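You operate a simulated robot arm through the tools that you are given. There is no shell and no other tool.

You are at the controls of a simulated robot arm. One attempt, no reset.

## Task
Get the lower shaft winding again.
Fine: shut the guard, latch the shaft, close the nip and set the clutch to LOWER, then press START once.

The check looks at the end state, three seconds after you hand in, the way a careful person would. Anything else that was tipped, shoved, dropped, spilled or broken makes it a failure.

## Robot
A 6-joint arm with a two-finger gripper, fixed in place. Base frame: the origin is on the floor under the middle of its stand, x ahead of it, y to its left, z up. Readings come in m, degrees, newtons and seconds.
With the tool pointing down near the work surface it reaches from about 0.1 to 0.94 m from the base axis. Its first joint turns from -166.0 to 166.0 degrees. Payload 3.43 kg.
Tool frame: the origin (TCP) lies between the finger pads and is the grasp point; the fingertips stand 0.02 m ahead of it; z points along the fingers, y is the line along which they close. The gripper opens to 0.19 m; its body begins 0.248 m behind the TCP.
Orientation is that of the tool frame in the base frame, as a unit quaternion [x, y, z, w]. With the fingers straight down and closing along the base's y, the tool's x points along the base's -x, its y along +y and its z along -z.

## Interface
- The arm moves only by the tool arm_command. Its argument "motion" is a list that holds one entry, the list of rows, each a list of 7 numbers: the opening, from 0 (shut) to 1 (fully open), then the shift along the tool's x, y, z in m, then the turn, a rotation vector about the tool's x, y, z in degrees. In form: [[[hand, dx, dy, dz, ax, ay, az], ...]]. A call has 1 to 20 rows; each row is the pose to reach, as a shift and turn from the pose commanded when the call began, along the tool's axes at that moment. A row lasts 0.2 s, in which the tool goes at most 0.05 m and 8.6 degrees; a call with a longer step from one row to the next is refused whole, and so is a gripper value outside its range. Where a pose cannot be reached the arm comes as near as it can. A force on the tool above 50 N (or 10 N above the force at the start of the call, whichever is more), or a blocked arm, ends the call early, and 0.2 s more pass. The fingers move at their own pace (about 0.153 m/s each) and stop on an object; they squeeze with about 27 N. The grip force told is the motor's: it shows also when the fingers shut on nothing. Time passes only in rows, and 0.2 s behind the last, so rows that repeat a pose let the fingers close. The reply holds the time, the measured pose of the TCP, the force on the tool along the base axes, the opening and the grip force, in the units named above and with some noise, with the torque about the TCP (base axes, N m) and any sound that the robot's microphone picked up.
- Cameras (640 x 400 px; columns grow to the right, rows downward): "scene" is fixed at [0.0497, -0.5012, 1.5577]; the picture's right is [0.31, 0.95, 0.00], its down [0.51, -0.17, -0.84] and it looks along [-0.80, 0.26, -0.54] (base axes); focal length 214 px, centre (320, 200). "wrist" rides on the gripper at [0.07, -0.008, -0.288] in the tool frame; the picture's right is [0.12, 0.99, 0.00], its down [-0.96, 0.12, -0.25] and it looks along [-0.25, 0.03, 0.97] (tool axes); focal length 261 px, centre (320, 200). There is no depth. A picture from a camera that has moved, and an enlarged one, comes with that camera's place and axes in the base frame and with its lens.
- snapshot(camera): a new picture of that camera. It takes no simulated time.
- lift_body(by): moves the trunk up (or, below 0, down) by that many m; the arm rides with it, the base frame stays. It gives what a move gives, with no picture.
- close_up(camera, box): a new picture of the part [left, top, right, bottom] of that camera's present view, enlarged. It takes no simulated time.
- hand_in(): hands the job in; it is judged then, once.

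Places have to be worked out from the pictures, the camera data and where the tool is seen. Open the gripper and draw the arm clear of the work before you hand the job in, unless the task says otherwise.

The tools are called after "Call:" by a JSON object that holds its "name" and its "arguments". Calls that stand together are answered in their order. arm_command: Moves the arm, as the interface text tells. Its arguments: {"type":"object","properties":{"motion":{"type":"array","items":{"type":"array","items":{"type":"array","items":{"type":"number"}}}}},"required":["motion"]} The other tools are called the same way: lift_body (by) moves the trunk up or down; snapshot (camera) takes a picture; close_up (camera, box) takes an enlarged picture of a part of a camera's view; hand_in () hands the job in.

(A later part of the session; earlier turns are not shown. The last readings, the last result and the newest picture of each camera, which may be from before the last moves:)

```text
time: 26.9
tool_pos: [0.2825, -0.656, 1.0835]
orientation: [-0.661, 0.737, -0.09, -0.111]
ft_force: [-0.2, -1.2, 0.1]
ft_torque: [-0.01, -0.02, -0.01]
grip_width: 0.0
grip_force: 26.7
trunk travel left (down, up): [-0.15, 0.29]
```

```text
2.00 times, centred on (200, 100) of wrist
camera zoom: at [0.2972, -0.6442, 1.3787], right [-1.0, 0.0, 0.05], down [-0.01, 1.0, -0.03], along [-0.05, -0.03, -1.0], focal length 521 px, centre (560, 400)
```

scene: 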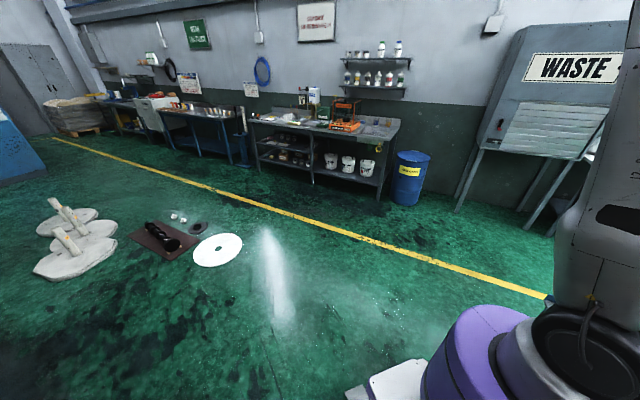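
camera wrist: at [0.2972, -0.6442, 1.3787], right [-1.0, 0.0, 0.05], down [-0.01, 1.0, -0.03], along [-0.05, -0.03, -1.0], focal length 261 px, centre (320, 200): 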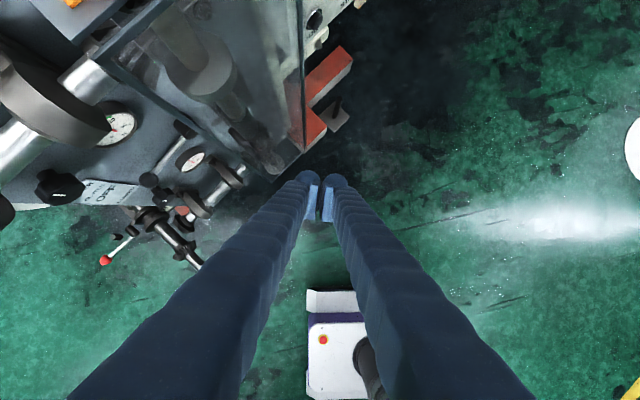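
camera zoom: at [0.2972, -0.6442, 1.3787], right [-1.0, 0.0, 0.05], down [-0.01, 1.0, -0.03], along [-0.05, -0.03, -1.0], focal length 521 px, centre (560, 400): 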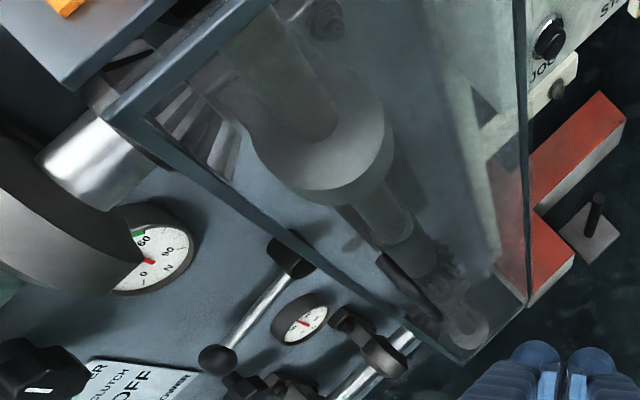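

The guard stays shut, with its free edge still at about (0.44, -0.745). Next is the nip lever. I'll raise the trunk a bit and pitch the camera up for a close look at the lever surroundings.

Call:
{"name": "lift_body", "arguments": {"by": 0.17}}

Call:
{"name": "arm_command", "arguments": {"motion": [[[0.5, 0, 0, 0, 0, 8, 0], [0.5, 0, 0, 0, 0, 16, 0], [1, 0, 0, 0, 0, 24, 0], [1, 0, 0, 0, 0, 32, 0], [1, 0, 0, 0, 0, 40, 0]]]}}

Call:
{"name": "snapshot", "arguments": {"camera": "wrist"}}

```text
time: 28.8
tool_pos: [0.2836, -0.6563, 1.2523]
orientation: [-0.661, 0.736, -0.089, -0.112]
ft_force: [0.3, 0.4, -0.5]
ft_torque: [-0.02, 0.02, 0.01]
grip_width: 0.0
grip_force: 26.6
trunk travel left (down, up): [-0.32, 0.12]
```

```text
time: 30.0
tool_pos: [0.2827, -0.6553, 1.2508]
orientation: [-0.592, 0.654, -0.307, -0.357]
ft_force: [0.0, -0.4, 0.5]
ft_torque: [0.06, 0.12, -0.22]
grip_width: 0.1898
grip_force: 0.0
trunk travel left (down, up): [-0.32, 0.12]
```

```text
taken
camera wrist: at [0.3187, -0.4584, 1.4687], right [-0.99, 0.04, 0.12], down [-0.05, 0.75, -0.66], along [-0.12, -0.66, -0.74], focal length 261 px, centre (320, 200)
```

wrist: 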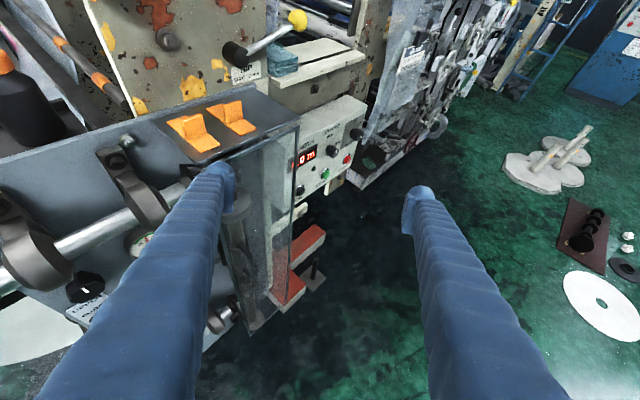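

Good, the whole right side is visible and the guard is shut flush. I'll zoom on the nip lever and the control box.

Call:
{"name": "close_up", "arguments": {"camera": "wrist", "box": [210, 0, 370, 100]}}

Call:
{"name": "close_up", "arguments": {"camera": "wrist", "box": [280, 80, 400, 200]}}

Call:
{"name": "close_up", "arguments": {"camera": "wrist", "box": [150, 80, 330, 340]}}

```text
4.00 times, centred on (290, 50) of wrist
camera zoom: at [0.3187, -0.4584, 1.4687], right [-0.99, 0.04, 0.12], down [-0.05, 0.75, -0.66], along [-0.12, -0.66, -0.74], focal length 1043 px, centre (440, 800)
```

zoom: 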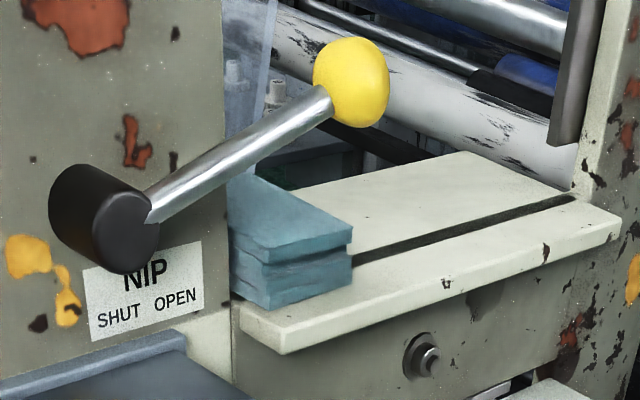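

```text
3.33 times, centred on (340, 140) of wrist
camera zoom: at [0.3187, -0.4584, 1.4687], right [-0.99, 0.04, 0.12], down [-0.05, 0.75, -0.66], along [-0.12, -0.66, -0.74], focal length 869 px, centre (253, 400)
```

zoom: 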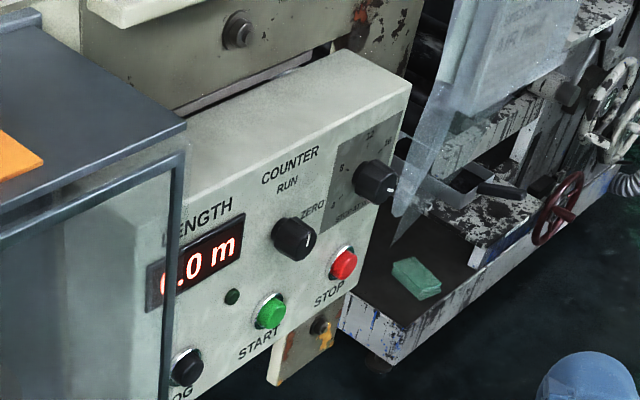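

```text
1.54 times, centred on (240, 210) of wrist
camera zoom: at [0.3187, -0.4584, 1.4687], right [-0.99, 0.04, 0.12], down [-0.05, 0.75, -0.66], along [-0.12, -0.66, -0.74], focal length 401 px, centre (443, 185)
```

zoom: 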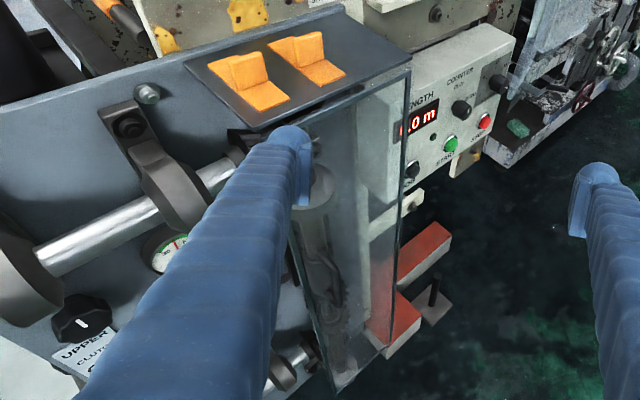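

The view shows a folded teal rag on the ledge just below the nip lever, which I must not touch. The ball is at about (0.317, -1.028, 1.327) and the hub at about (0.42, -0.972, 1.275). I'll shut the fingers and move out in front of the lever's right side, before rolling the tool 90° for a freer heading.

Call:
{"name": "arm_command", "arguments": {"motion": [[[0, 0.0304, 0.0189, 0.0224, 0, 0, 0], [0, 0.0608, 0.0378, 0.0449, 0, 0, 0], [0, 0.0912, 0.0568, 0.0673, 0, 0, 0], [0, 0.1215, 0.0757, 0.0897, 0, 0, 0], [0, 0.1519, 0.0946, 0.1122, 0, 0, 0], [0, 0.1823, 0.1135, 0.1346, 0, 0, 0]]]}}

```text
time: 31.4
tool_pos: [0.1489, -0.8564, 1.3315]
orientation: [-0.591, 0.654, -0.31, -0.357]
ft_force: [1.1, -0.1, -0.8]
ft_torque: [0.01, -0.03, 0.03]
grip_width: 0.0001
grip_force: 27.1
trunk travel left (down, up): [-0.32, 0.12]
```

The move ended exactly as commanded. Now I'll roll and yaw the tool in place, toward heading about -55° with its x axis pointing right.

Call:
{"name": "arm_command", "arguments": {"motion": [[[0, 0, 0, 0, 4.27, -1.5, 6.96], [0, 0, 0, 0, 8.54, -2.99, 13.92], [0, 0, 0, 0, 12.81, -4.49, 20.88], [0, 0, 0, 0, 17.08, -5.98, 27.84], [0, 0, 0, 0, 21.35, -7.48, 34.8], [0, 0, 0, 0, 25.62, -8.98, 41.76], [0, 0, 0, 0, 29.89, -10.47, 48.72], [0, 0, 0, 0, 34.16, -11.97, 55.68], [0, 0, 0, 0, 38.43, -13.46, 62.64], [0, 0, 0, 0, 42.7, -14.96, 69.6]]]}}

Call:
{"name": "snapshot", "arguments": {"camera": "wrist"}}

```text
time: 33.6
tool_pos: [0.3438, -0.8104, 1.3883]
orientation: [-0.157, 0.805, -0.57, 0.041]
ft_force: [0.9, -0.5, -0.7]
ft_torque: [-0.05, 0.06, -0.18]
grip_width: 0.0001
grip_force: 26.9
out of reach, approached as far as the arm can: row 3, 4, 5, 6, 7, 8, 9, 10
trunk travel left (down, up): [-0.32, 0.12]
```

```text
taken
camera wrist: at [0.2092, -0.5735, 1.5043], right [-0.32, 0.26, -0.91], down [0.83, 0.55, -0.13], along [0.46, -0.8, -0.39], focal length 261 px, centre (320, 200)
```

wrist: 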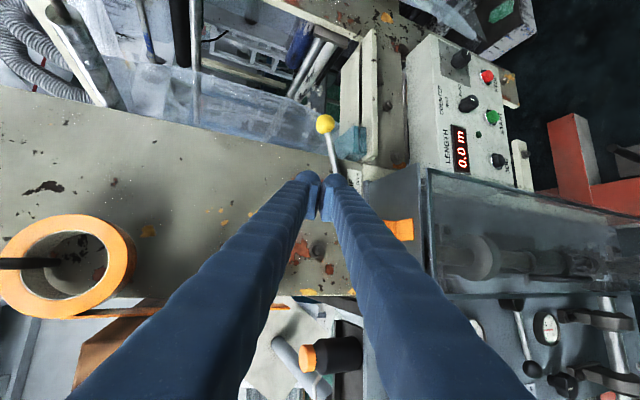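

The tool is rolled with its x axis to the right. The heading settled at about -75°, which is usable, and the ball and rod are visible just ahead. I'll move to the right of the ball, staying about 10 cm in front of the lever plane.

Call:
{"name": "arm_command", "arguments": {"motion": [[[0, 0.032, 0.008, 0.0264, 0, 0, 0], [0, 0.064, 0.0159, 0.0529, 0, 0, 0], [0, 0.096, 0.0239, 0.0793, 0, 0, 0], [0, 0.128, 0.0319, 0.1057, 0, 0, 0], [0, 0.16, 0.0398, 0.1322, 0, 0, 0], [0, 0.192, 0.0478, 0.1586, 0, 0, 0]]]}}

Call:
{"name": "snapshot", "arguments": {"camera": "wrist"}}

```text
time: 35.0
tool_pos: [0.2528, -0.9967, 1.3287]
orientation: [-0.122, 0.821, -0.558, -0.014]
ft_force: [-0.8, 0.3, -1.4]
ft_torque: [-0.02, -0.01, 0.06]
grip_width: 0.0001
grip_force: 26.8
out of reach, approached as far as the arm can: row 1, 2, 3, 4, 5, 6
trunk travel left (down, up): [-0.32, 0.12]
```

```text
taken
camera wrist: at [0.1537, -0.7479, 1.4566], right [-0.33, 0.32, -0.89], down [0.88, 0.45, -0.16], along [0.34, -0.83, -0.43], focal length 261 px, centre (320, 200)
```

wrist: 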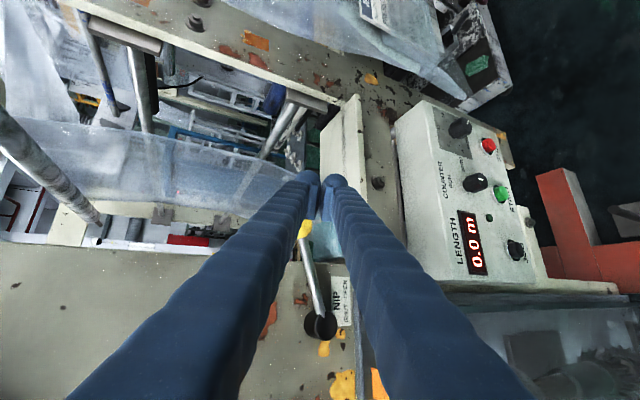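

The heading is limited to about -83°, since the arm can't point left of its own plane, but that is workable. I'll look closely at the fingertip, ball and rag arrangement.

Call:
{"name": "close_up", "arguments": {"camera": "wrist", "box": [260, 140, 400, 280]}}

```text
2.86 times, centred on (330, 210) of wrist
camera zoom: at [0.1537, -0.7479, 1.4566], right [-0.33, 0.32, -0.89], down [0.88, 0.45, -0.16], along [0.34, -0.83, -0.43], focal length 745 px, centre (291, 171)
```

zoom: 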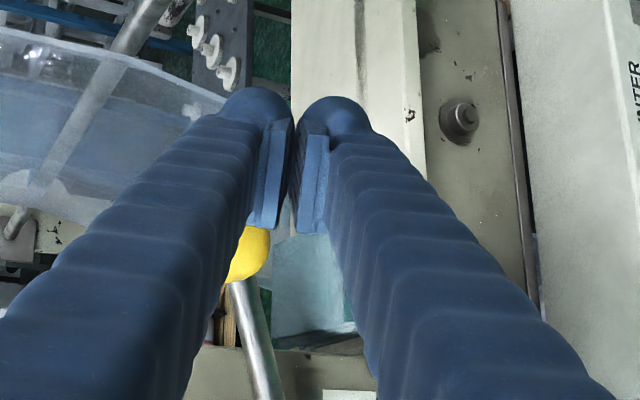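

The refined ball position is (0.318, -1.034, 1.323), just ahead-left of and slightly above the tool axis. I'll back off 5 cm, open the fingers to about 6 cm (one above and one below the ball), and line up with the ball.

Call:
{"name": "arm_command", "arguments": {"motion": [[[0.32, 0, 0, -0.03, 0, 0, 0], [0.32, 0, 0, -0.05, 0, 0, 0], [0.32, -0.028, -0.011, -0.05, 0, 0, 0], [0.32, -0.0573, -0.022, -0.05, 0, 0, 0], [0.32, -0.0573, -0.022, -0.05, 0, 0, 0]]]}}

Call:
{"name": "snapshot", "arguments": {"camera": "wrist"}}

```text
time: 36.2
tool_pos: [0.3088, -0.9454, 1.3602]
orientation: [-0.122, 0.821, -0.558, -0.014]
ft_force: [-0.9, -0.5, -0.3]
ft_torque: [-0.01, 0.0, 0.0]
grip_width: 0.0608
grip_force: 0.1
trunk travel left (down, up): [-0.32, 0.12]
```

```text
taken
camera wrist: at [0.2085, -0.6973, 1.488], right [-0.33, 0.32, -0.89], down [0.88, 0.45, -0.16], along [0.34, -0.83, -0.43], focal length 261 px, centre (320, 200)
```

wrist: 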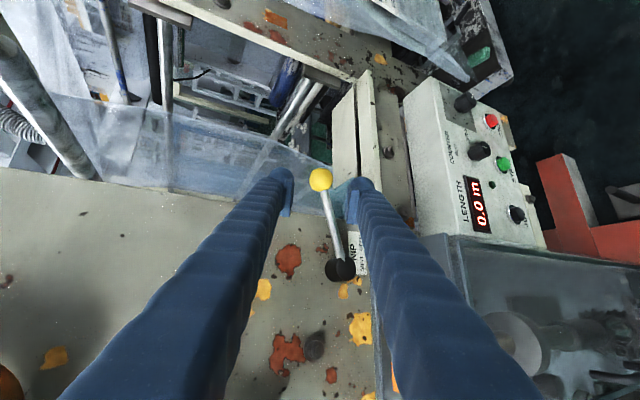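

The ball sits right between the open fingers. I'll check the clearance of the lower finger (right in the image) to the rag.

Call:
{"name": "close_up", "arguments": {"camera": "wrist", "box": [270, 150, 390, 290]}}

```text
2.86 times, centred on (330, 220) of wrist
camera zoom: at [0.2085, -0.6973, 1.488], right [-0.33, 0.32, -0.89], down [0.88, 0.45, -0.16], along [0.34, -0.83, -0.43], focal length 745 px, centre (291, 143)
```

zoom: 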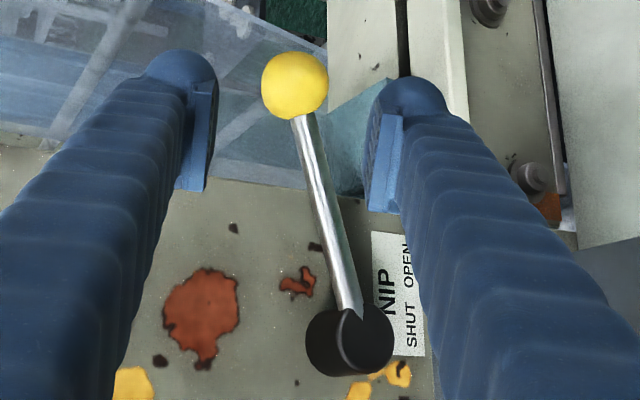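

The rag top is about z≈1.26 at the ball, so the lower finger should clear it by about 1 cm. I'll narrow the opening slightly, advance 8.8 cm, and stop just short of the ball centre.

Call:
{"name": "arm_command", "arguments": {"motion": [[[0.26, 0.0016, -0.002, 0.03, 0, 0, 0], [0.26, 0.0016, -0.002, 0.06, 0, 0, 0], [0.26, 0.0016, -0.002, 0.088, 0, 0, 0], [0.26, 0.0016, -0.002, 0.088, 0, 0, 0]]]}}

Call:
{"name": "close_up", "arguments": {"camera": "wrist", "box": [250, 130, 410, 270]}}

```text
time: 37.2
tool_pos: [0.3154, -1.0291, 1.3297]
orientation: [-0.121, 0.822, -0.557, -0.014]
ft_force: [-0.1, -0.6, -0.3]
ft_torque: [-0.05, 0.03, 0.02]
grip_width: 0.0494
grip_force: 0.1
trunk travel left (down, up): [-0.32, 0.12]
```

```text
2.86 times, centred on (330, 200) of wrist
camera zoom: at [0.2161, -0.7807, 1.4564], right [-0.33, 0.32, -0.89], down [0.88, 0.45, -0.16], along [0.34, -0.83, -0.43], focal length 745 px, centre (291, 200)
```

zoom: 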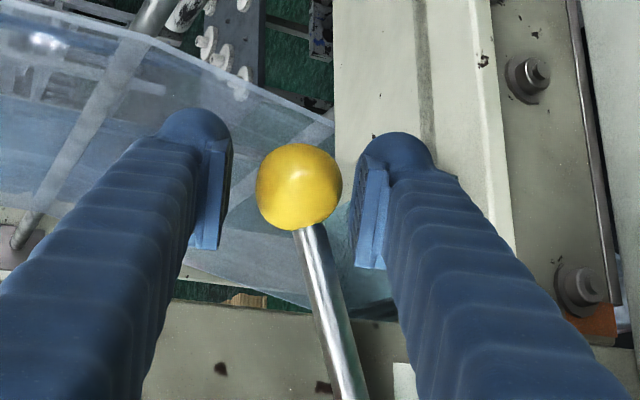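

The ball centre appears about 2 cm ahead of the TCP, level with the fingertips. I'll advance another 1.3 cm and close on it.

Call:
{"name": "arm_command", "arguments": {"motion": [[[0.26, -0.002, 0.001, 0.013, 0, 0, 0], [0, -0.002, 0.001, 0.013, 0, 0, 0], [0, -0.002, 0.001, 0.013, 0, 0, 0], [0, -0.002, 0.001, 0.013, 0, 0, 0]]]}}

Call:
{"name": "close_up", "arguments": {"camera": "wrist", "box": [250, 130, 410, 270]}}

```text
time: 38.2
tool_pos: [0.3195, -1.04, 1.3211]
orientation: [-0.121, 0.821, -0.557, -0.014]
ft_force: [-0.6, -2.3, -6.2]
ft_torque: [-0.33, 0.54, -0.68]
grip_width: 0.0319
grip_force: 46.0
trunk travel left (down, up): [-0.32, 0.12]
```

```text
2.86 times, centred on (330, 200) of wrist
camera zoom: at [0.2205, -0.7919, 1.4496], right [-0.33, 0.32, -0.89], down [0.88, 0.45, -0.16], along [0.34, -0.83, -0.43], focal length 745 px, centre (291, 200)
```

zoom: 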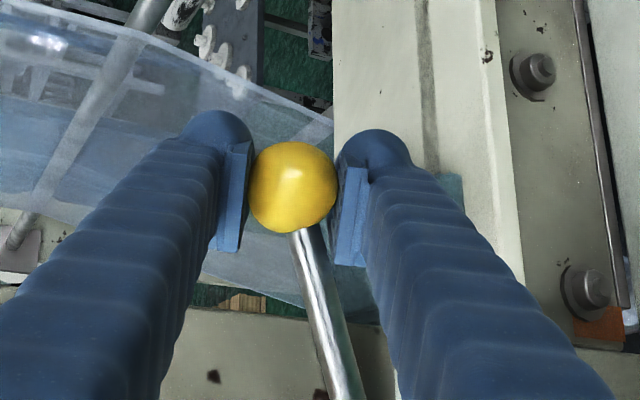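

The ball is gripped (width 32 mm, grip force 46 N). The lever turns about the hub near (0.41, -0.95, 1.28) with a radius of about 0.14 m. I'll lift along the arc for the first 20° while rolling the tool with it.

Call:
{"name": "arm_command", "arguments": {"motion": [[[0, -0.0009, -0.0102, -0.0064, 0, 0, -5], [0, -0.0027, -0.0201, -0.0134, 0, 0, -10], [0, -0.0052, -0.0295, -0.0207, 0, 0, -15], [0, -0.0086, -0.0382, -0.0284, 0, 0, -20]]]}}

Call:
{"name": "snapshot", "arguments": {"camera": "wrist"}}

```text
time: 39.2
tool_pos: [0.3349, -1.0222, 1.3645]
orientation: [-0.264, 0.788, -0.545, -0.111]
ft_force: [4.2, 16.0, -17.5]
ft_torque: [-0.5, 0.11, -0.89]
grip_width: 0.0319
grip_force: 45.7
trunk travel left (down, up): [-0.32, 0.12]
```

```text
taken
camera wrist: at [0.2482, -0.7824, 1.5134], right [-0.63, 0.23, -0.74], down [0.71, 0.54, -0.44], along [0.3, -0.81, -0.51], focal length 261 px, centre (320, 200)
```

wrist: 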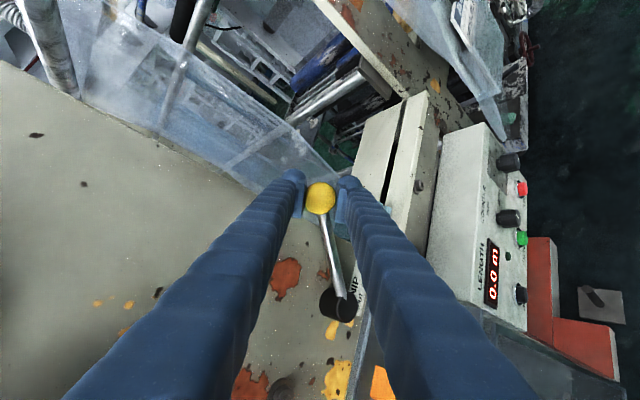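

The lever moves with about 6 N tangentially, but a radial pull of about 22 N says my assumed arc is slightly off. I'll zoom in to re-estimate the hub position.

Call:
{"name": "close_up", "arguments": {"camera": "wrist", "box": [260, 150, 420, 330]}}

```text
2.22 times, centred on (340, 240) of wrist
camera zoom: at [0.2482, -0.7824, 1.5134], right [-0.63, 0.23, -0.74], down [0.71, 0.54, -0.44], along [0.3, -0.81, -0.51], focal length 579 px, centre (276, 111)
```

zoom: 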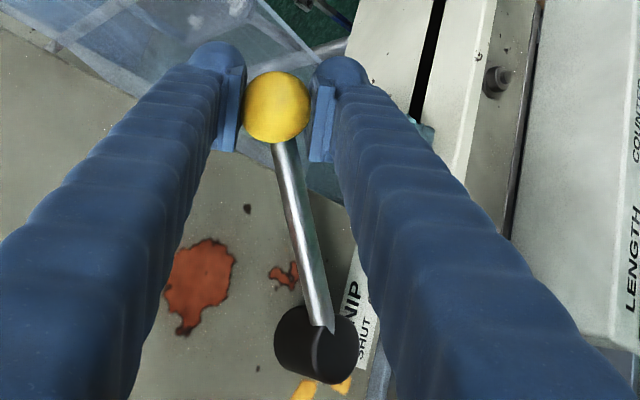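

The hub is at about (0.413, -0.957, 1.276), the lever radius is 0.138 m and the current elevation is about 36°, matching my model within 4 mm. I'll continue with a slightly smaller arc up to near vertical.

Call:
{"name": "arm_command", "arguments": {"motion": [[[0, -0.0051, -0.0072, -0.0088, 0, 0, -5], [0, -0.0075, -0.0154, -0.0168, 0, 0, -10], [0, -0.0108, -0.0231, -0.025, 0, 0, -15], [0, -0.0149, -0.0303, -0.0332, 0, 0, -20], [0, -0.0199, -0.0369, -0.0414, 0, 0, -25], [0, -0.0258, -0.0428, -0.0496, 0, 0, -30], [0, -0.0323, -0.0481, -0.0577, 0, 0, -35], [0, -0.0396, -0.0527, -0.0656, 0, 0, -40]]]}}

Call:
{"name": "snapshot", "arguments": {"camera": "wrist"}}

```text
time: 41.0
tool_pos: [0.3887, -0.9672, 1.4152]
orientation: [-0.517, 0.649, -0.477, -0.292]
ft_force: [6.2, -8.0, -11.6]
ft_torque: [-0.93, -0.09, -0.5]
grip_width: 0.0322
grip_force: 45.4
trunk travel left (down, up): [-0.32, 0.12]
```

```text
taken
camera wrist: at [0.3436, -0.7321, 1.588], right [-0.98, -0.03, -0.21], down [0.15, 0.61, -0.78], along [0.16, -0.79, -0.59], focal length 261 px, centre (320, 200)
```

wrist: 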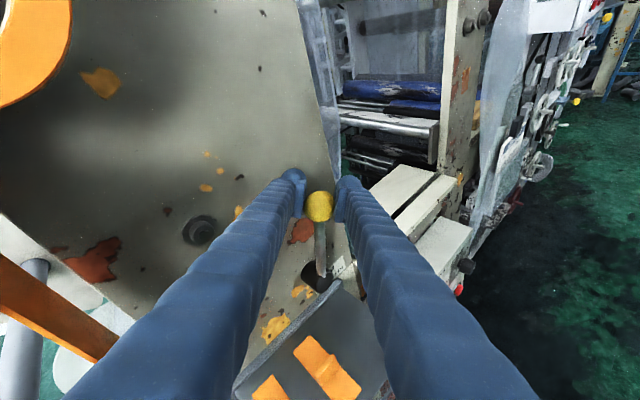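

The lever is nearly vertical, with small forces. I'll continue over the top toward SHUT, rolling the tool with it, 8° per row, and check after four rows.

Call:
{"name": "arm_command", "arguments": {"motion": [[[0, -0.0062, -0.0106, -0.0072, 0, 0, -8], [0, -0.0141, -0.0228, -0.0187, 0, 0, -16], [0, -0.0243, -0.0341, -0.0292, 0, 0, -24], [0, -0.0364, -0.0445, -0.0384, 0, 0, -32]]]}}

Call:
{"name": "snapshot", "arguments": {"camera": "wrist"}}

```text
time: 41.6
tool_pos: [0.3972, -0.9603, 1.4203]
orientation: [-0.574, 0.596, -0.444, -0.344]
ft_force: [-1.7, -33.0, -15.4]
ft_torque: [-2.14, -0.58, -0.63]
grip_width: 0.0326
grip_force: 44.9
trunk travel left (down, up): [-0.32, 0.12]
stopped in row 2: the force on the tool passed its limit at 59 N (the readings are from after the stop); the commanded pose is now the measured one
```

```text
taken
camera wrist: at [0.3694, -0.7211, 1.592], right [-0.99, -0.1, -0.02], down [-0.04, 0.59, -0.81], along [0.09, -0.8, -0.59], focal length 261 px, centre (320, 200)
```

wrist: 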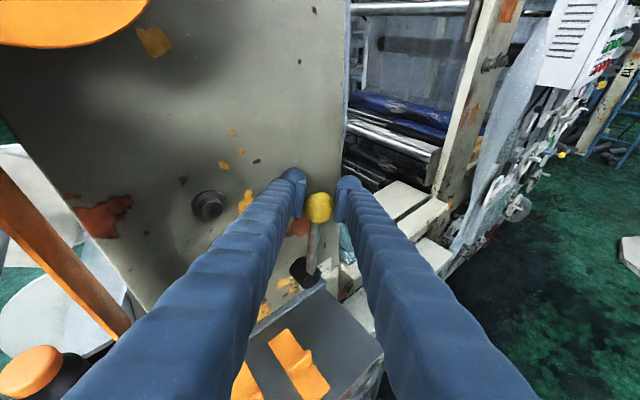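

A firm resistance appeared near vertical, at about 100° from the left horizontal, and the call stopped at 59 N. I'll zoom in to see whether the rod is touching a finger or the lever has hit its stop.

Call:
{"name": "close_up", "arguments": {"camera": "wrist", "box": [260, 150, 400, 310]}}

```text
2.50 times, centred on (330, 230) of wrist
camera zoom: at [0.3694, -0.7211, 1.592], right [-0.99, -0.1, -0.02], down [-0.04, 0.59, -0.81], along [0.09, -0.8, -0.59], focal length 652 px, centre (295, 125)
```

zoom: 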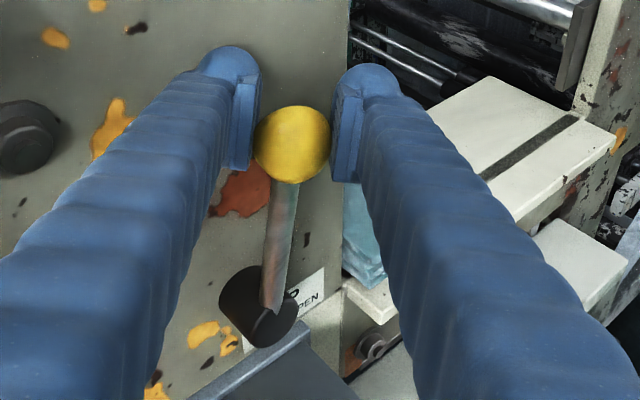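

The rod hangs freely between the fingers, so this looks like the lever's own end stop, about 10° short of vertical, similar to the latched upper shaft lever's lean. I'll release the ball and see if it stays.

Call:
{"name": "arm_command", "arguments": {"motion": [[[0.32, 0, 0, 0, 0, 0, 0], [0.32, 0, 0, 0, 0, 0, 0], [0.32, 0, 0, -0.03, 0, 0, 0], [0.32, 0, 0, -0.06, 0, 0, 0]]]}}

Call:
{"name": "snapshot", "arguments": {"camera": "wrist"}}

```text
time: 42.6
tool_pos: [0.3926, -0.8998, 1.4447]
orientation: [-0.575, 0.594, -0.446, -0.343]
ft_force: [0.4, -0.2, 1.1]
ft_torque: [0.01, 0.04, -0.09]
grip_width: 0.0608
grip_force: 0.0
trunk travel left (down, up): [-0.32, 0.12]
```

```text
taken
camera wrist: at [0.3637, -0.6599, 1.6172], right [-0.99, -0.1, -0.02], down [-0.04, 0.59, -0.81], along [0.1, -0.8, -0.59], focal length 261 px, centre (320, 200)
```

wrist: 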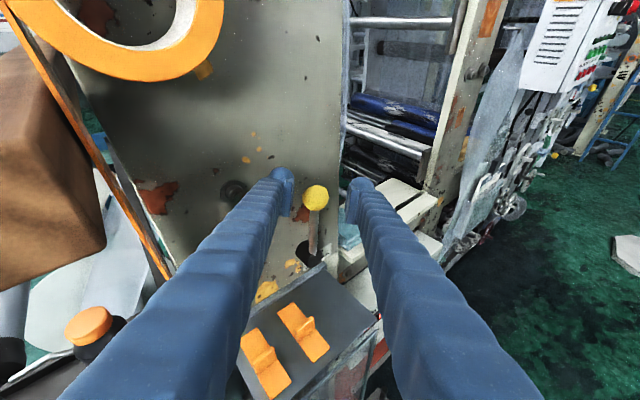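

The lever stays up on its own. I'll zoom in to measure where the ball rests now.

Call:
{"name": "close_up", "arguments": {"camera": "wrist", "box": [250, 160, 400, 300]}}

```text
2.86 times, centred on (325, 230) of wrist
camera zoom: at [0.3637, -0.6599, 1.6172], right [-0.99, -0.1, -0.02], down [-0.04, 0.59, -0.81], along [0.1, -0.8, -0.59], focal length 745 px, centre (306, 114)
```

zoom: 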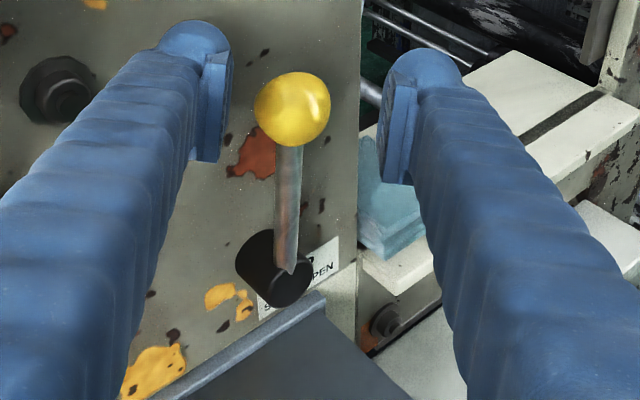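

The ball is now at about (0.406, -0.95, 1.407), essentially vertical, and it slid within my grip because my arc radius was a bit large. So I can't yet tell if this is the SHUT stop. I'll close the fingers, go to the ball's right side, and push it gently left as a test.

Call:
{"name": "arm_command", "arguments": {"motion": [[[0, 0, 0.03, 0, 0, 0, 0], [0, -0.01, 0.06, 0, 0, 0, 0], [0, -0.018, 0.06, 0.02, 0, 0, 0], [0, -0.018, 0.06, 0.045, 0, 0, 0], [0, -0.018, 0.06, 0.065, 0, 0, 0]]]}}

Call:
{"name": "close_up", "arguments": {"camera": "wrist", "box": [230, 130, 400, 300]}}

```text
time: 43.8
tool_pos: [0.342, -0.9556, 1.397]
orientation: [-0.576, 0.594, -0.446, -0.342]
ft_force: [-0.5, -0.6, -0.3]
ft_torque: [-0.02, 0.02, 0.02]
grip_width: 0.0003
grip_force: 26.9
trunk travel left (down, up): [-0.32, 0.12]
```

```text
2.35 times, centred on (315, 215) of wrist
camera zoom: at [0.3129, -0.7177, 1.5688], right [-0.99, -0.1, -0.02], down [-0.04, 0.59, -0.81], along [0.1, -0.8, -0.59], focal length 613 px, centre (332, 165)
```

zoom: 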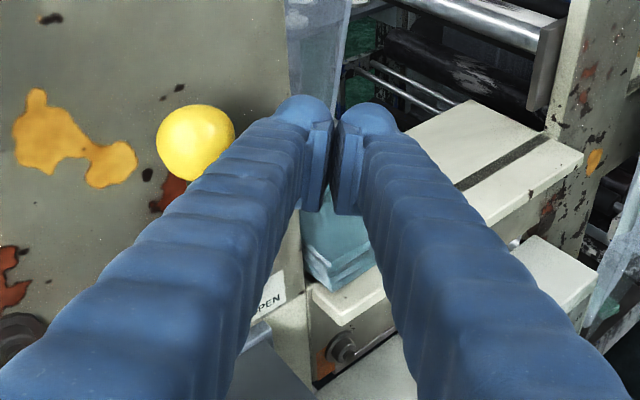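

The closed fingers are about 2 cm right of the ball. I'll push left, parallel to the panel, in 1 cm steps and watch the force.

Call:
{"name": "arm_command", "arguments": {"motion": [[[0, -0.0035, -0.0072, -0.006, 0, 0, 0], [0, -0.007, -0.0144, -0.012, 0, 0, 0], [0, -0.0105, -0.0216, -0.018, 0, 0, 0], [0, -0.014, -0.0288, -0.024, 0, 0, 0], [0, -0.0175, -0.036, -0.03, 0, 0, 0]]]}}

Call:
{"name": "close_up", "arguments": {"camera": "wrist", "box": [230, 130, 400, 300]}}

```text
time: 45.0
tool_pos: [0.3737, -0.9171, 1.399]
orientation: [-0.576, 0.595, -0.446, -0.341]
ft_force: [-21.9, 17.4, 0.8]
ft_torque: [-0.11, -0.33, -0.05]
grip_width: 0.0001
grip_force: 26.7
trunk travel left (down, up): [-0.32, 0.12]
```

```text
2.35 times, centred on (315, 215) of wrist
camera zoom: at [0.3435, -0.679, 1.5702], right [-0.99, -0.1, -0.03], down [-0.04, 0.59, -0.81], along [0.1, -0.8, -0.59], focal length 613 px, centre (332, 165)
```

zoom: 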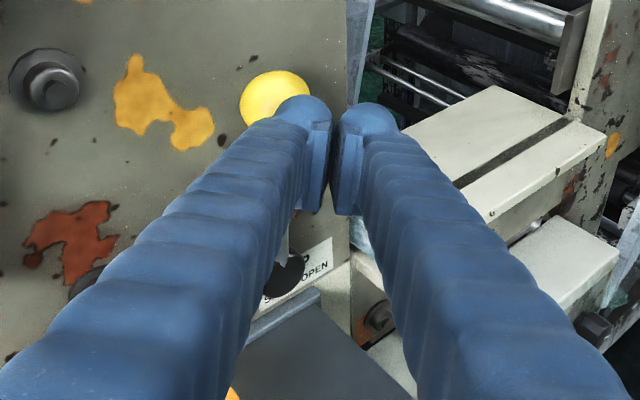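

The reaction is purely outward (28 N), so the fingers slid onto the ball's front rather than its side, and the ball did not move left. I'll go back right, a bit deeper, and push squarely on its side to confirm the stop.

Call:
{"name": "arm_command", "arguments": {"motion": [[[0, 0.0088, 0.018, 0.012, 0, 0, 0], [0, 0.0175, 0.038, 0.028, 0, 0, 0], [0, 0.0175, 0.038, 0.042, 0, 0, 0], [0, 0.0175, 0.028, 0.042, 0, 0, 0], [0, 0.0175, 0.02, 0.042, 0, 0, 0], [0, 0.0175, 0.014, 0.042, 0, 0, 0], [0, 0.0175, 0.009, 0.042, 0, 0, 0], [0, 0.0175, 0.004, 0.042, 0, 0, 0]]]}}

Call:
{"name": "close_up", "arguments": {"camera": "wrist", "box": [230, 130, 400, 300]}}

```text
time: 45.8
tool_pos: [0.3308, -0.9614, 1.3946]
orientation: [-0.573, 0.597, -0.445, -0.342]
ft_force: [-24.6, 17.7, 3.0]
ft_torque: [-0.37, -0.17, 0.25]
grip_width: 0.0
grip_force: 26.7
trunk travel left (down, up): [-0.32, 0.12]
stopped in row 3: the force on the tool passed its limit at 59 N (the readings are from after the stop); the commanded pose is now the measured one
```

```text
2.35 times, centred on (315, 215) of wrist
camera zoom: at [0.3027, -0.7229, 1.5669], right [-0.99, -0.1, -0.03], down [-0.03, 0.59, -0.81], along [0.1, -0.8, -0.59], focal length 613 px, centre (332, 165)
```

zoom: 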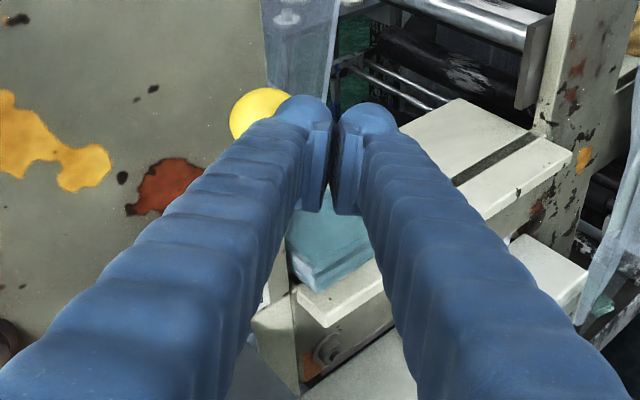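

My pressing on the ball's front dragged it back to about 113° as I withdrew, so the lever is free on that side. I'll back off, go to the ball's right side at proper depth, and push along the arc again.

Call:
{"name": "arm_command", "arguments": {"motion": [[[0, 0, 0, -0.03, 0, 0, 0], [0, 0.004, 0.025, -0.03, 0, 0, 0], [0, 0.008, 0.028, 0, 0, 0, 0], [0, 0.008, 0.028, 0.02, 0, 0, 0], [0, 0.008, 0.028, 0.036, 0, 0, 0]]]}}

Call:
{"name": "close_up", "arguments": {"camera": "wrist", "box": [230, 130, 400, 300]}}

```text
time: 47.0
tool_pos: [0.3125, -1.0022, 1.3799]
orientation: [-0.575, 0.597, -0.443, -0.343]
ft_force: [0.7, -0.2, -0.2]
ft_torque: [-0.07, 0.02, -0.02]
grip_width: 0.0
grip_force: 27.4
trunk travel left (down, up): [-0.32, 0.12]
```

```text
2.35 times, centred on (315, 215) of wrist
camera zoom: at [0.2848, -0.7639, 1.5536], right [-0.99, -0.1, -0.03], down [-0.04, 0.59, -0.81], along [0.1, -0.8, -0.59], focal length 613 px, centre (332, 165)
```

zoom: 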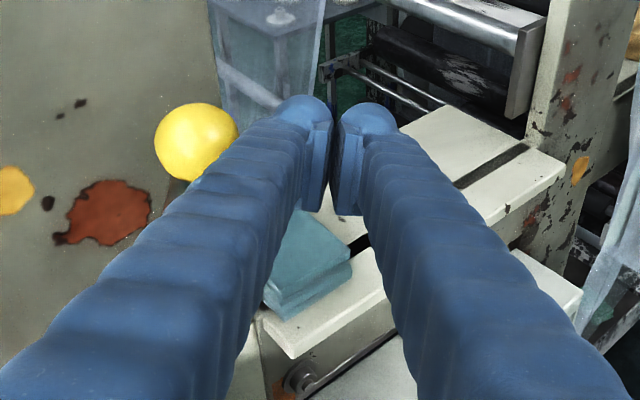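

The ball is now beside the closed fingers, 1.6 cm to their left and level with the pads. I'll push along the arc through vertical.

Call:
{"name": "arm_command", "arguments": {"motion": [[[0, -0.0035, -0.0072, -0.006, 0, 0, 0], [0, -0.0069, -0.0144, -0.0121, 0, 0, 0], [0, -0.0075, -0.028, -0.025, 0, 0, 0], [0, -0.0106, -0.0417, -0.0376, 0, 0, 0], [0, -0.0162, -0.0553, -0.0492, 0, 0, 0], [0, -0.0241, -0.0686, -0.06, 0, 0, 0]]]}}

Call:
{"name": "close_up", "arguments": {"camera": "wrist", "box": [230, 130, 400, 300]}}

```text
time: 48.4
tool_pos: [0.3589, -0.9388, 1.3927]
orientation: [-0.568, 0.602, -0.442, -0.346]
ft_force: [-27.6, -0.5, -2.0]
ft_torque: [0.02, -0.35, -0.37]
grip_width: 0.0
grip_force: 27.5
trunk travel left (down, up): [-0.32, 0.12]
stopped in row 6: the force on the tool passed its limit at 55 N (the readings are from after the stop); the commanded pose is now the measured one
```

```text
2.35 times, centred on (315, 215) of wrist
camera zoom: at [0.3342, -0.6995, 1.5653], right [-1.0, -0.08, -0.03], down [-0.02, 0.59, -0.81], along [0.08, -0.8, -0.59], focal length 613 px, centre (332, 165)
```

zoom: 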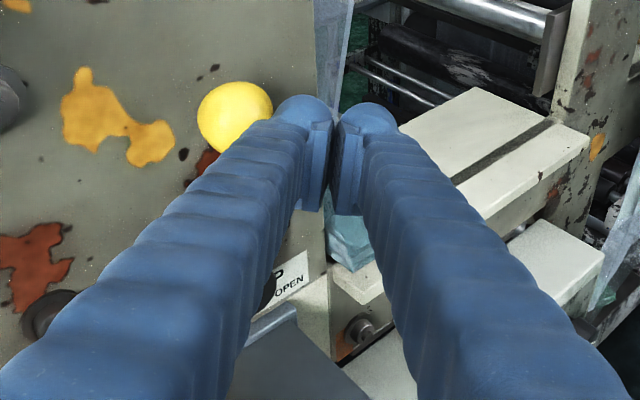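

The ball again stops at about (0.408, -0.955, 1.405), exactly vertical, against a firm 55 N reaction. So vertical is the SHUT end stop. I'll withdraw directly away from the ball to the right so I don't drag it, then back out.

Call:
{"name": "arm_command", "arguments": {"motion": [[[0, 0, 0.02, 0, 0, 0, 0], [0, 0, 0.045, 0, 0, 0, 0], [0, 0, 0.06, -0.03, 0, 0, 0], [0, 0, 0.06, -0.075, 0, 0, 0], [0, 0, 0.06, -0.12, 0, 0, 0]]]}}

Call:
{"name": "snapshot", "arguments": {"camera": "wrist"}}

```text
time: 49.6
tool_pos: [0.2941, -0.8291, 1.4297]
orientation: [-0.571, 0.599, -0.444, -0.344]
ft_force: [-0.5, 0.2, 0.2]
ft_torque: [0.05, -0.01, 0.04]
grip_width: 0.0
grip_force: 27.4
trunk travel left (down, up): [-0.32, 0.12]
```

```text
taken
camera wrist: at [0.2678, -0.5897, 1.6019], right [-1.0, -0.09, -0.03], down [-0.03, 0.59, -0.81], along [0.09, -0.8, -0.59], focal length 261 px, centre (320, 200)
```

wrist: 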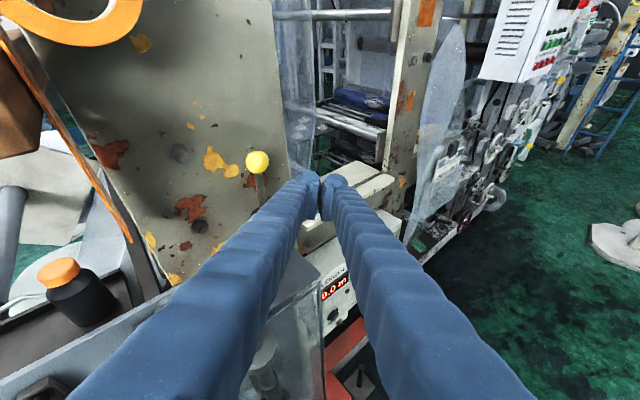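

The nip lever is standing at its stop, so the guard and nip are done. Next is the clutch. I'll retreat, pitch the tool down to a comfortable pose, and then swing left in front of the panel.

Call:
{"name": "arm_command", "arguments": {"motion": [[[0, -0.0246, 0.007, -0.0281, 0, -6.7, 0], [0, -0.0493, 0.014, -0.0562, 0, -13.3, 0], [0, -0.0739, 0.021, -0.0843, 0, -20, 0], [0, -0.0985, 0.0281, -0.1123, 0, -26.7, 0], [0, -0.1232, 0.0351, -0.1404, 0, -33.3, 0], [0, -0.1478, 0.0421, -0.1685, 0, -40, 0]]]}}

Call:
{"name": "snapshot", "arguments": {"camera": "wrist"}}

```text
time: 51.2
tool_pos: [0.1946, -0.6515, 1.3651]
orientation: [0.727, -0.626, 0.185, 0.213]
ft_force: [0.1, -0.1, -0.4]
ft_torque: [0.01, 0.01, 0.0]
grip_width: 0.0
grip_force: 27.2
trunk travel left (down, up): [-0.32, 0.12]
stopped in row 6: the arm was blocked; the commanded pose is now the measured one
```

```text
taken
camera wrist: at [0.2129, -0.5531, 1.6437], right [-0.96, -0.22, 0.14], down [-0.26, 0.92, -0.3], along [-0.06, -0.32, -0.94], focal length 261 px, centre (320, 200)
```

wrist: 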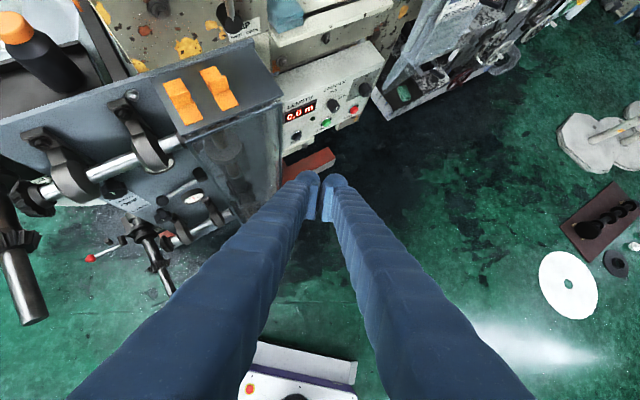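

All clear, and the rag and lever are undisturbed. The clutch and latch sit lower, so I'll lower the trunk by 0.3 m here, well in front of the closed guard.

Call:
{"name": "lift_body", "arguments": {"by": -0.3}}

Call:
{"name": "snapshot", "arguments": {"camera": "wrist"}}

```text
time: 54.2
tool_pos: [0.1944, -0.6508, 1.0646]
orientation: [0.727, -0.626, 0.185, 0.213]
ft_force: [-0.3, -0.1, -0.5]
ft_torque: [0.04, 0.0, 0.02]
grip_width: 0.0
grip_force: 27.0
trunk travel left (down, up): [-0.02, 0.42]
```

```text
taken
camera wrist: at [0.2126, -0.5533, 1.3437], right [-0.96, -0.22, 0.14], down [-0.26, 0.92, -0.3], along [-0.06, -0.32, -0.94], focal length 261 px, centre (320, 200)
```

wrist: 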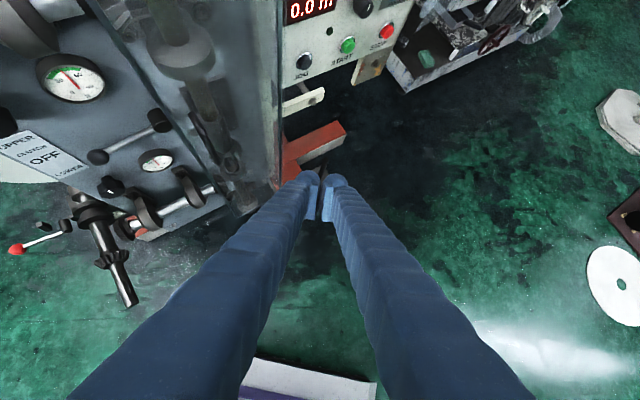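

This is a useful view of the clutch. I'll zoom in to measure its knob and hub.

Call:
{"name": "close_up", "arguments": {"camera": "wrist", "box": [0, 80, 240, 280]}}

```text
2.00 times, centred on (120, 180) of wrist
camera zoom: at [0.2126, -0.5533, 1.3437], right [-0.96, -0.22, 0.14], down [-0.26, 0.92, -0.3], along [-0.06, -0.32, -0.94], focal length 521 px, centre (720, 240)
```

zoom: 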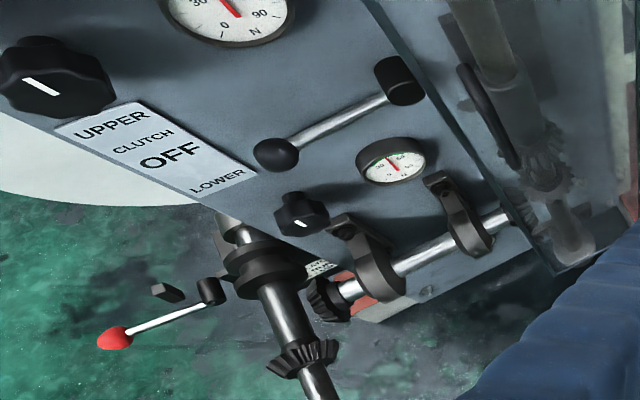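

The clutch knob is at about (0.628, -0.699, 0.811) and the hub at (0.554, -0.813, 0.811), so the lever points at OFF, and LOWER is the knob-down position. I'll swing left to a staging pose in front of the clutch at about (0.40, -0.45, 1.0).

Call:
{"name": "arm_command", "arguments": {"motion": [[[0, -0.0214, -0.0292, -0.0067, 2.3, -0.2, -2.7], [0, -0.0428, -0.0584, -0.0135, 4.6, -0.4, -5.4], [0, -0.0642, -0.0875, -0.0202, 6.8, -0.5, -8.1], [0, -0.0856, -0.1167, -0.027, 9.1, -0.7, -10.8], [0, -0.1069, -0.1459, -0.0337, 11.4, -0.9, -13.4], [0, -0.1283, -0.1751, -0.0404, 13.7, -1.1, -16.1], [0, -0.1497, -0.2042, -0.0472, 15.9, -1.2, -18.8], [0, -0.1711, -0.2334, -0.0539, 18.2, -1.4, -21.5]]]}}

Call:
{"name": "snapshot", "arguments": {"camera": "wrist"}}

```text
time: 56.0
tool_pos: [0.4012, -0.4506, 0.9992]
orientation: [0.857, -0.445, 0.23, 0.119]
ft_force: [-0.4, 0.7, -1.1]
ft_torque: [0.02, -0.03, -0.01]
grip_width: 0.0
grip_force: 26.6
trunk travel left (down, up): [-0.02, 0.42]
```

```text
taken
camera wrist: at [0.3596, -0.3781, 1.2839], right [-0.75, -0.66, 0.06], down [-0.64, 0.72, -0.27], along [0.13, -0.24, -0.96], focal length 261 px, centre (320, 200)
```

wrist: 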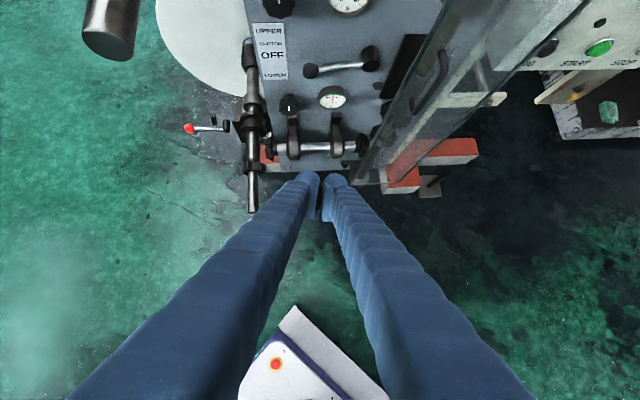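

Clear so far. I'll advance to (0.52, -0.58, 0.95) and raise the pitch to about -40°, between the upper and lower shaft levels.

Call:
{"name": "arm_command", "arguments": {"motion": [[[0, 0.0252, -0.0046, 0.0259, 0, 4, 0], [0, 0.0505, -0.0091, 0.0519, 0, 8, 0], [0, 0.0757, -0.0137, 0.0778, 0, 12, 0], [0, 0.101, -0.0182, 0.1038, 0, 16, 0], [0, 0.1262, -0.0228, 0.1297, 0, 20, 0]]]}}

Call:
{"name": "snapshot", "arguments": {"camera": "wrist"}}

```text
time: 57.4
tool_pos: [0.3906, -0.5919, 0.907]
orientation: [0.765, -0.537, 0.258, 0.245]
ft_force: [-0.2, -1.6, 0.0]
ft_torque: [0.08, 0.01, 0.02]
grip_width: 0.0001
grip_force: 27.4
out of reach, approached as far as the arm can: row 3
trunk travel left (down, up): [-0.02, 0.42]
stopped in row 5: the arm was blocked; the commanded pose is now the measured one
```

```text
taken
camera wrist: at [0.3817, -0.4511, 1.1674], right [-0.91, -0.38, 0.18], down [-0.42, 0.79, -0.44], along [0.03, -0.47, -0.88], focal length 261 px, centre (320, 200)
```

wrist: 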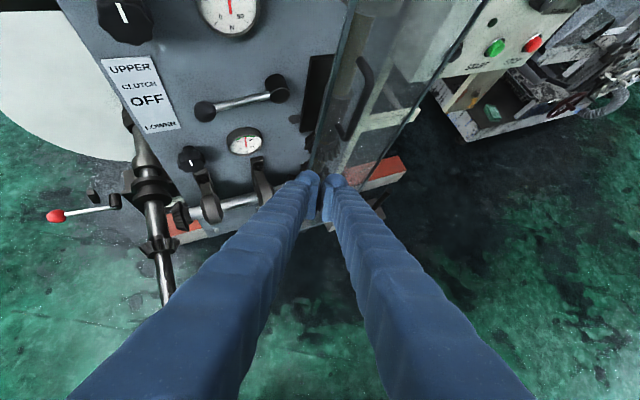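

The arm hit its inner-radius limit at that pitch and slid right, still clear at D≈0.29 m. I'll go to (0.536, -0.644, 0.95) with a steeper pitch, which keeps the wrist further out.

Call:
{"name": "arm_command", "arguments": {"motion": [[[0, 0.0213, -0.0236, 0.0042, 2.6, -1.1, -1.5], [0, 0.0427, -0.0471, 0.0084, 5.3, -2.2, -3.1], [0, 0.064, -0.0707, 0.0127, 7.9, -3.4, -4.6], [0, 0.0854, -0.0942, 0.0169, 10.6, -4.5, -6.2], [0, 0.1067, -0.1178, 0.0211, 13.2, -5.6, -7.7]]]}}

Call:
{"name": "snapshot", "arguments": {"camera": "wrist"}}

```text
time: 58.6
tool_pos: [0.5361, -0.6461, 0.95]
orientation: [0.835, -0.459, 0.263, 0.149]
ft_force: [0.4, 1.4, 0.8]
ft_torque: [-0.21, 0.07, -0.12]
grip_width: 0.0
grip_force: 27.1
trunk travel left (down, up): [-0.02, 0.42]
```

```text
taken
camera wrist: at [0.4878, -0.5484, 1.2263], right [-0.79, -0.61, 0.08], down [-0.6, 0.72, -0.35], along [0.16, -0.32, -0.93], focal length 261 px, centre (320, 200)
```

wrist: 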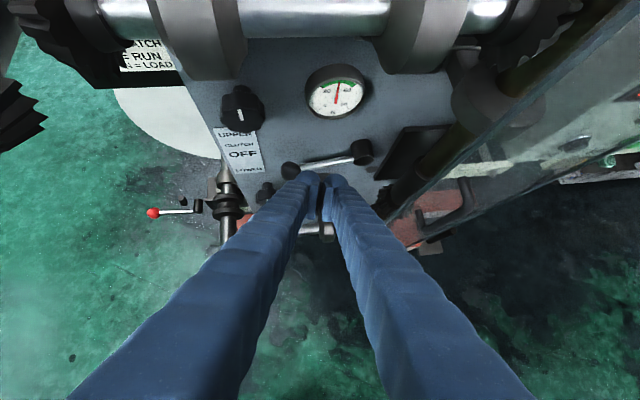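

The projected knob position matches the picture exactly. I'll move to just above the clutch knob (TCP about (0.634, -0.707, 0.881)) with pitch -40°.

Call:
{"name": "arm_command", "arguments": {"motion": [[[0, 0.0113, -0.0126, 0.0289, 0, 3.75, 0], [0, 0.0227, -0.0251, 0.0577, 0, 7.5, 0], [0, 0.034, -0.0377, 0.0866, 0, 11.25, 0], [0, 0.0453, -0.0502, 0.1154, 0, 15, 0]]]}}

Call:
{"name": "snapshot", "arguments": {"camera": "wrist"}}

```text
time: 59.8
tool_pos: [0.5645, -0.7102, 0.8544]
orientation: [0.761, -0.526, 0.308, 0.223]
ft_force: [-0.4, 0.6, 1.0]
ft_torque: [-0.04, 0.02, -0.03]
grip_width: 0.0
grip_force: 27.2
trunk travel left (down, up): [-0.02, 0.42]
stopped in row 4: the arm was blocked; the commanded pose is now the measured one
```

```text
taken
camera wrist: at [0.5227, -0.5622, 1.1081], right [-0.9, -0.42, 0.1], down [-0.41, 0.76, -0.5], along [0.14, -0.49, -0.86], focal length 261 px, centre (320, 200)
```

wrist: 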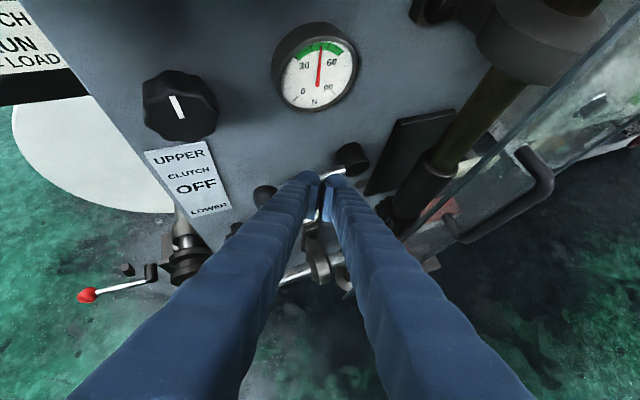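

The deflection looks like a wrist singularity as the tool lines up with the forearm. From here, I'll pitch up to a shallower -20° with a heading of about -76°, rotating in place above the clutch rod at 8 cm from the panel. That keeps the camera away from the upper brackets.

Call:
{"name": "arm_command", "arguments": {"motion": [[[0, 0, 0, 0, -1, 5.1, 0.8], [0, 0, 0, 0, -2, 10.1, 1.7], [0, 0, 0, 0, -2.9, 15.2, 2.5], [0, 0, 0, 0, -3.9, 20.2, 3.4], [0, 0, 0, 0, -4.9, 25.3, 4.2]]]}}

Call:
{"name": "snapshot", "arguments": {"camera": "wrist"}}

```text
time: 61.0
tool_pos: [0.5639, -0.7086, 0.855]
orientation: [0.644, -0.503, 0.454, 0.354]
ft_force: [-0.6, 0.0, 0.0]
ft_torque: [0.02, -0.01, 0.04]
grip_width: 0.0001
grip_force: 27.3
trunk travel left (down, up): [-0.02, 0.42]
```

```text
taken
camera wrist: at [0.5127, -0.4677, 1.0186], right [-0.95, -0.28, 0.11], down [-0.25, 0.51, -0.82], along [0.17, -0.81, -0.56], focal length 261 px, centre (320, 200)
```

wrist: 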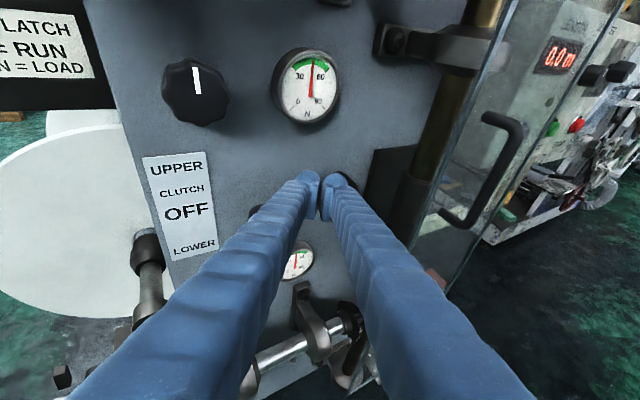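

The level pose works. I'll zoom in to see the fingertips relative to the clutch lever.

Call:
{"name": "close_up", "arguments": {"camera": "wrist", "box": [220, 140, 400, 260]}}

```text
3.33 times, centred on (310, 200) of wrist
camera zoom: at [0.5127, -0.4677, 1.0186], right [-0.95, -0.28, 0.11], down [-0.25, 0.51, -0.82], along [0.17, -0.81, -0.56], focal length 869 px, centre (353, 200)
```

zoom: 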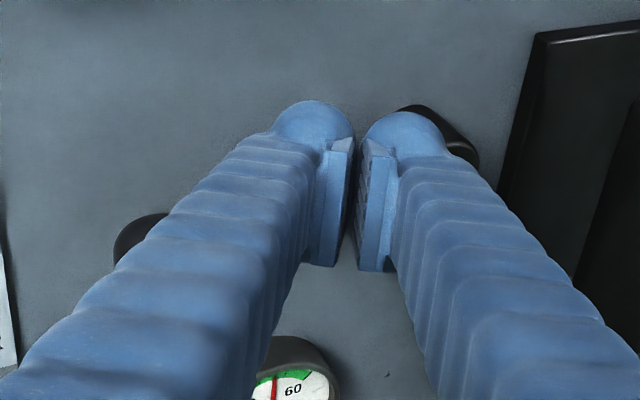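

The knob and hub positions agree with the model within about 1 cm. I'll shift to just above the rod near the knob, then press down in a second move.

Call:
{"name": "arm_command", "arguments": {"motion": [[[0, 0.0144, -0.0226, 0.0105, 0, 0, 0], [0, 0.0287, -0.0452, 0.0211, 0, 0, 0]]]}}

Call:
{"name": "close_up", "arguments": {"camera": "wrist", "box": [220, 140, 420, 280]}}

```text
time: 61.6
tool_pos: [0.6155, -0.726, 0.8755]
orientation: [0.645, -0.504, 0.453, 0.354]
ft_force: [-0.9, -1.1, 0.0]
ft_torque: [0.03, 0.01, 0.01]
grip_width: 0.0
grip_force: 26.8
trunk travel left (down, up): [-0.02, 0.42]
```

```text
2.86 times, centred on (320, 210) of wrist
camera zoom: at [0.5637, -0.485, 1.0394], right [-0.95, -0.28, 0.11], down [-0.25, 0.51, -0.82], along [0.17, -0.81, -0.56], focal length 745 px, centre (320, 171)
```

zoom: 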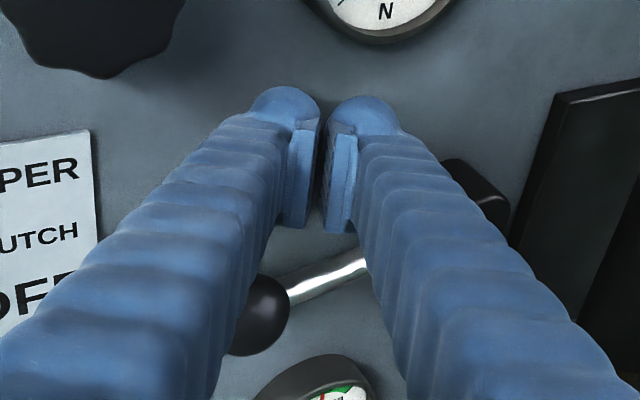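

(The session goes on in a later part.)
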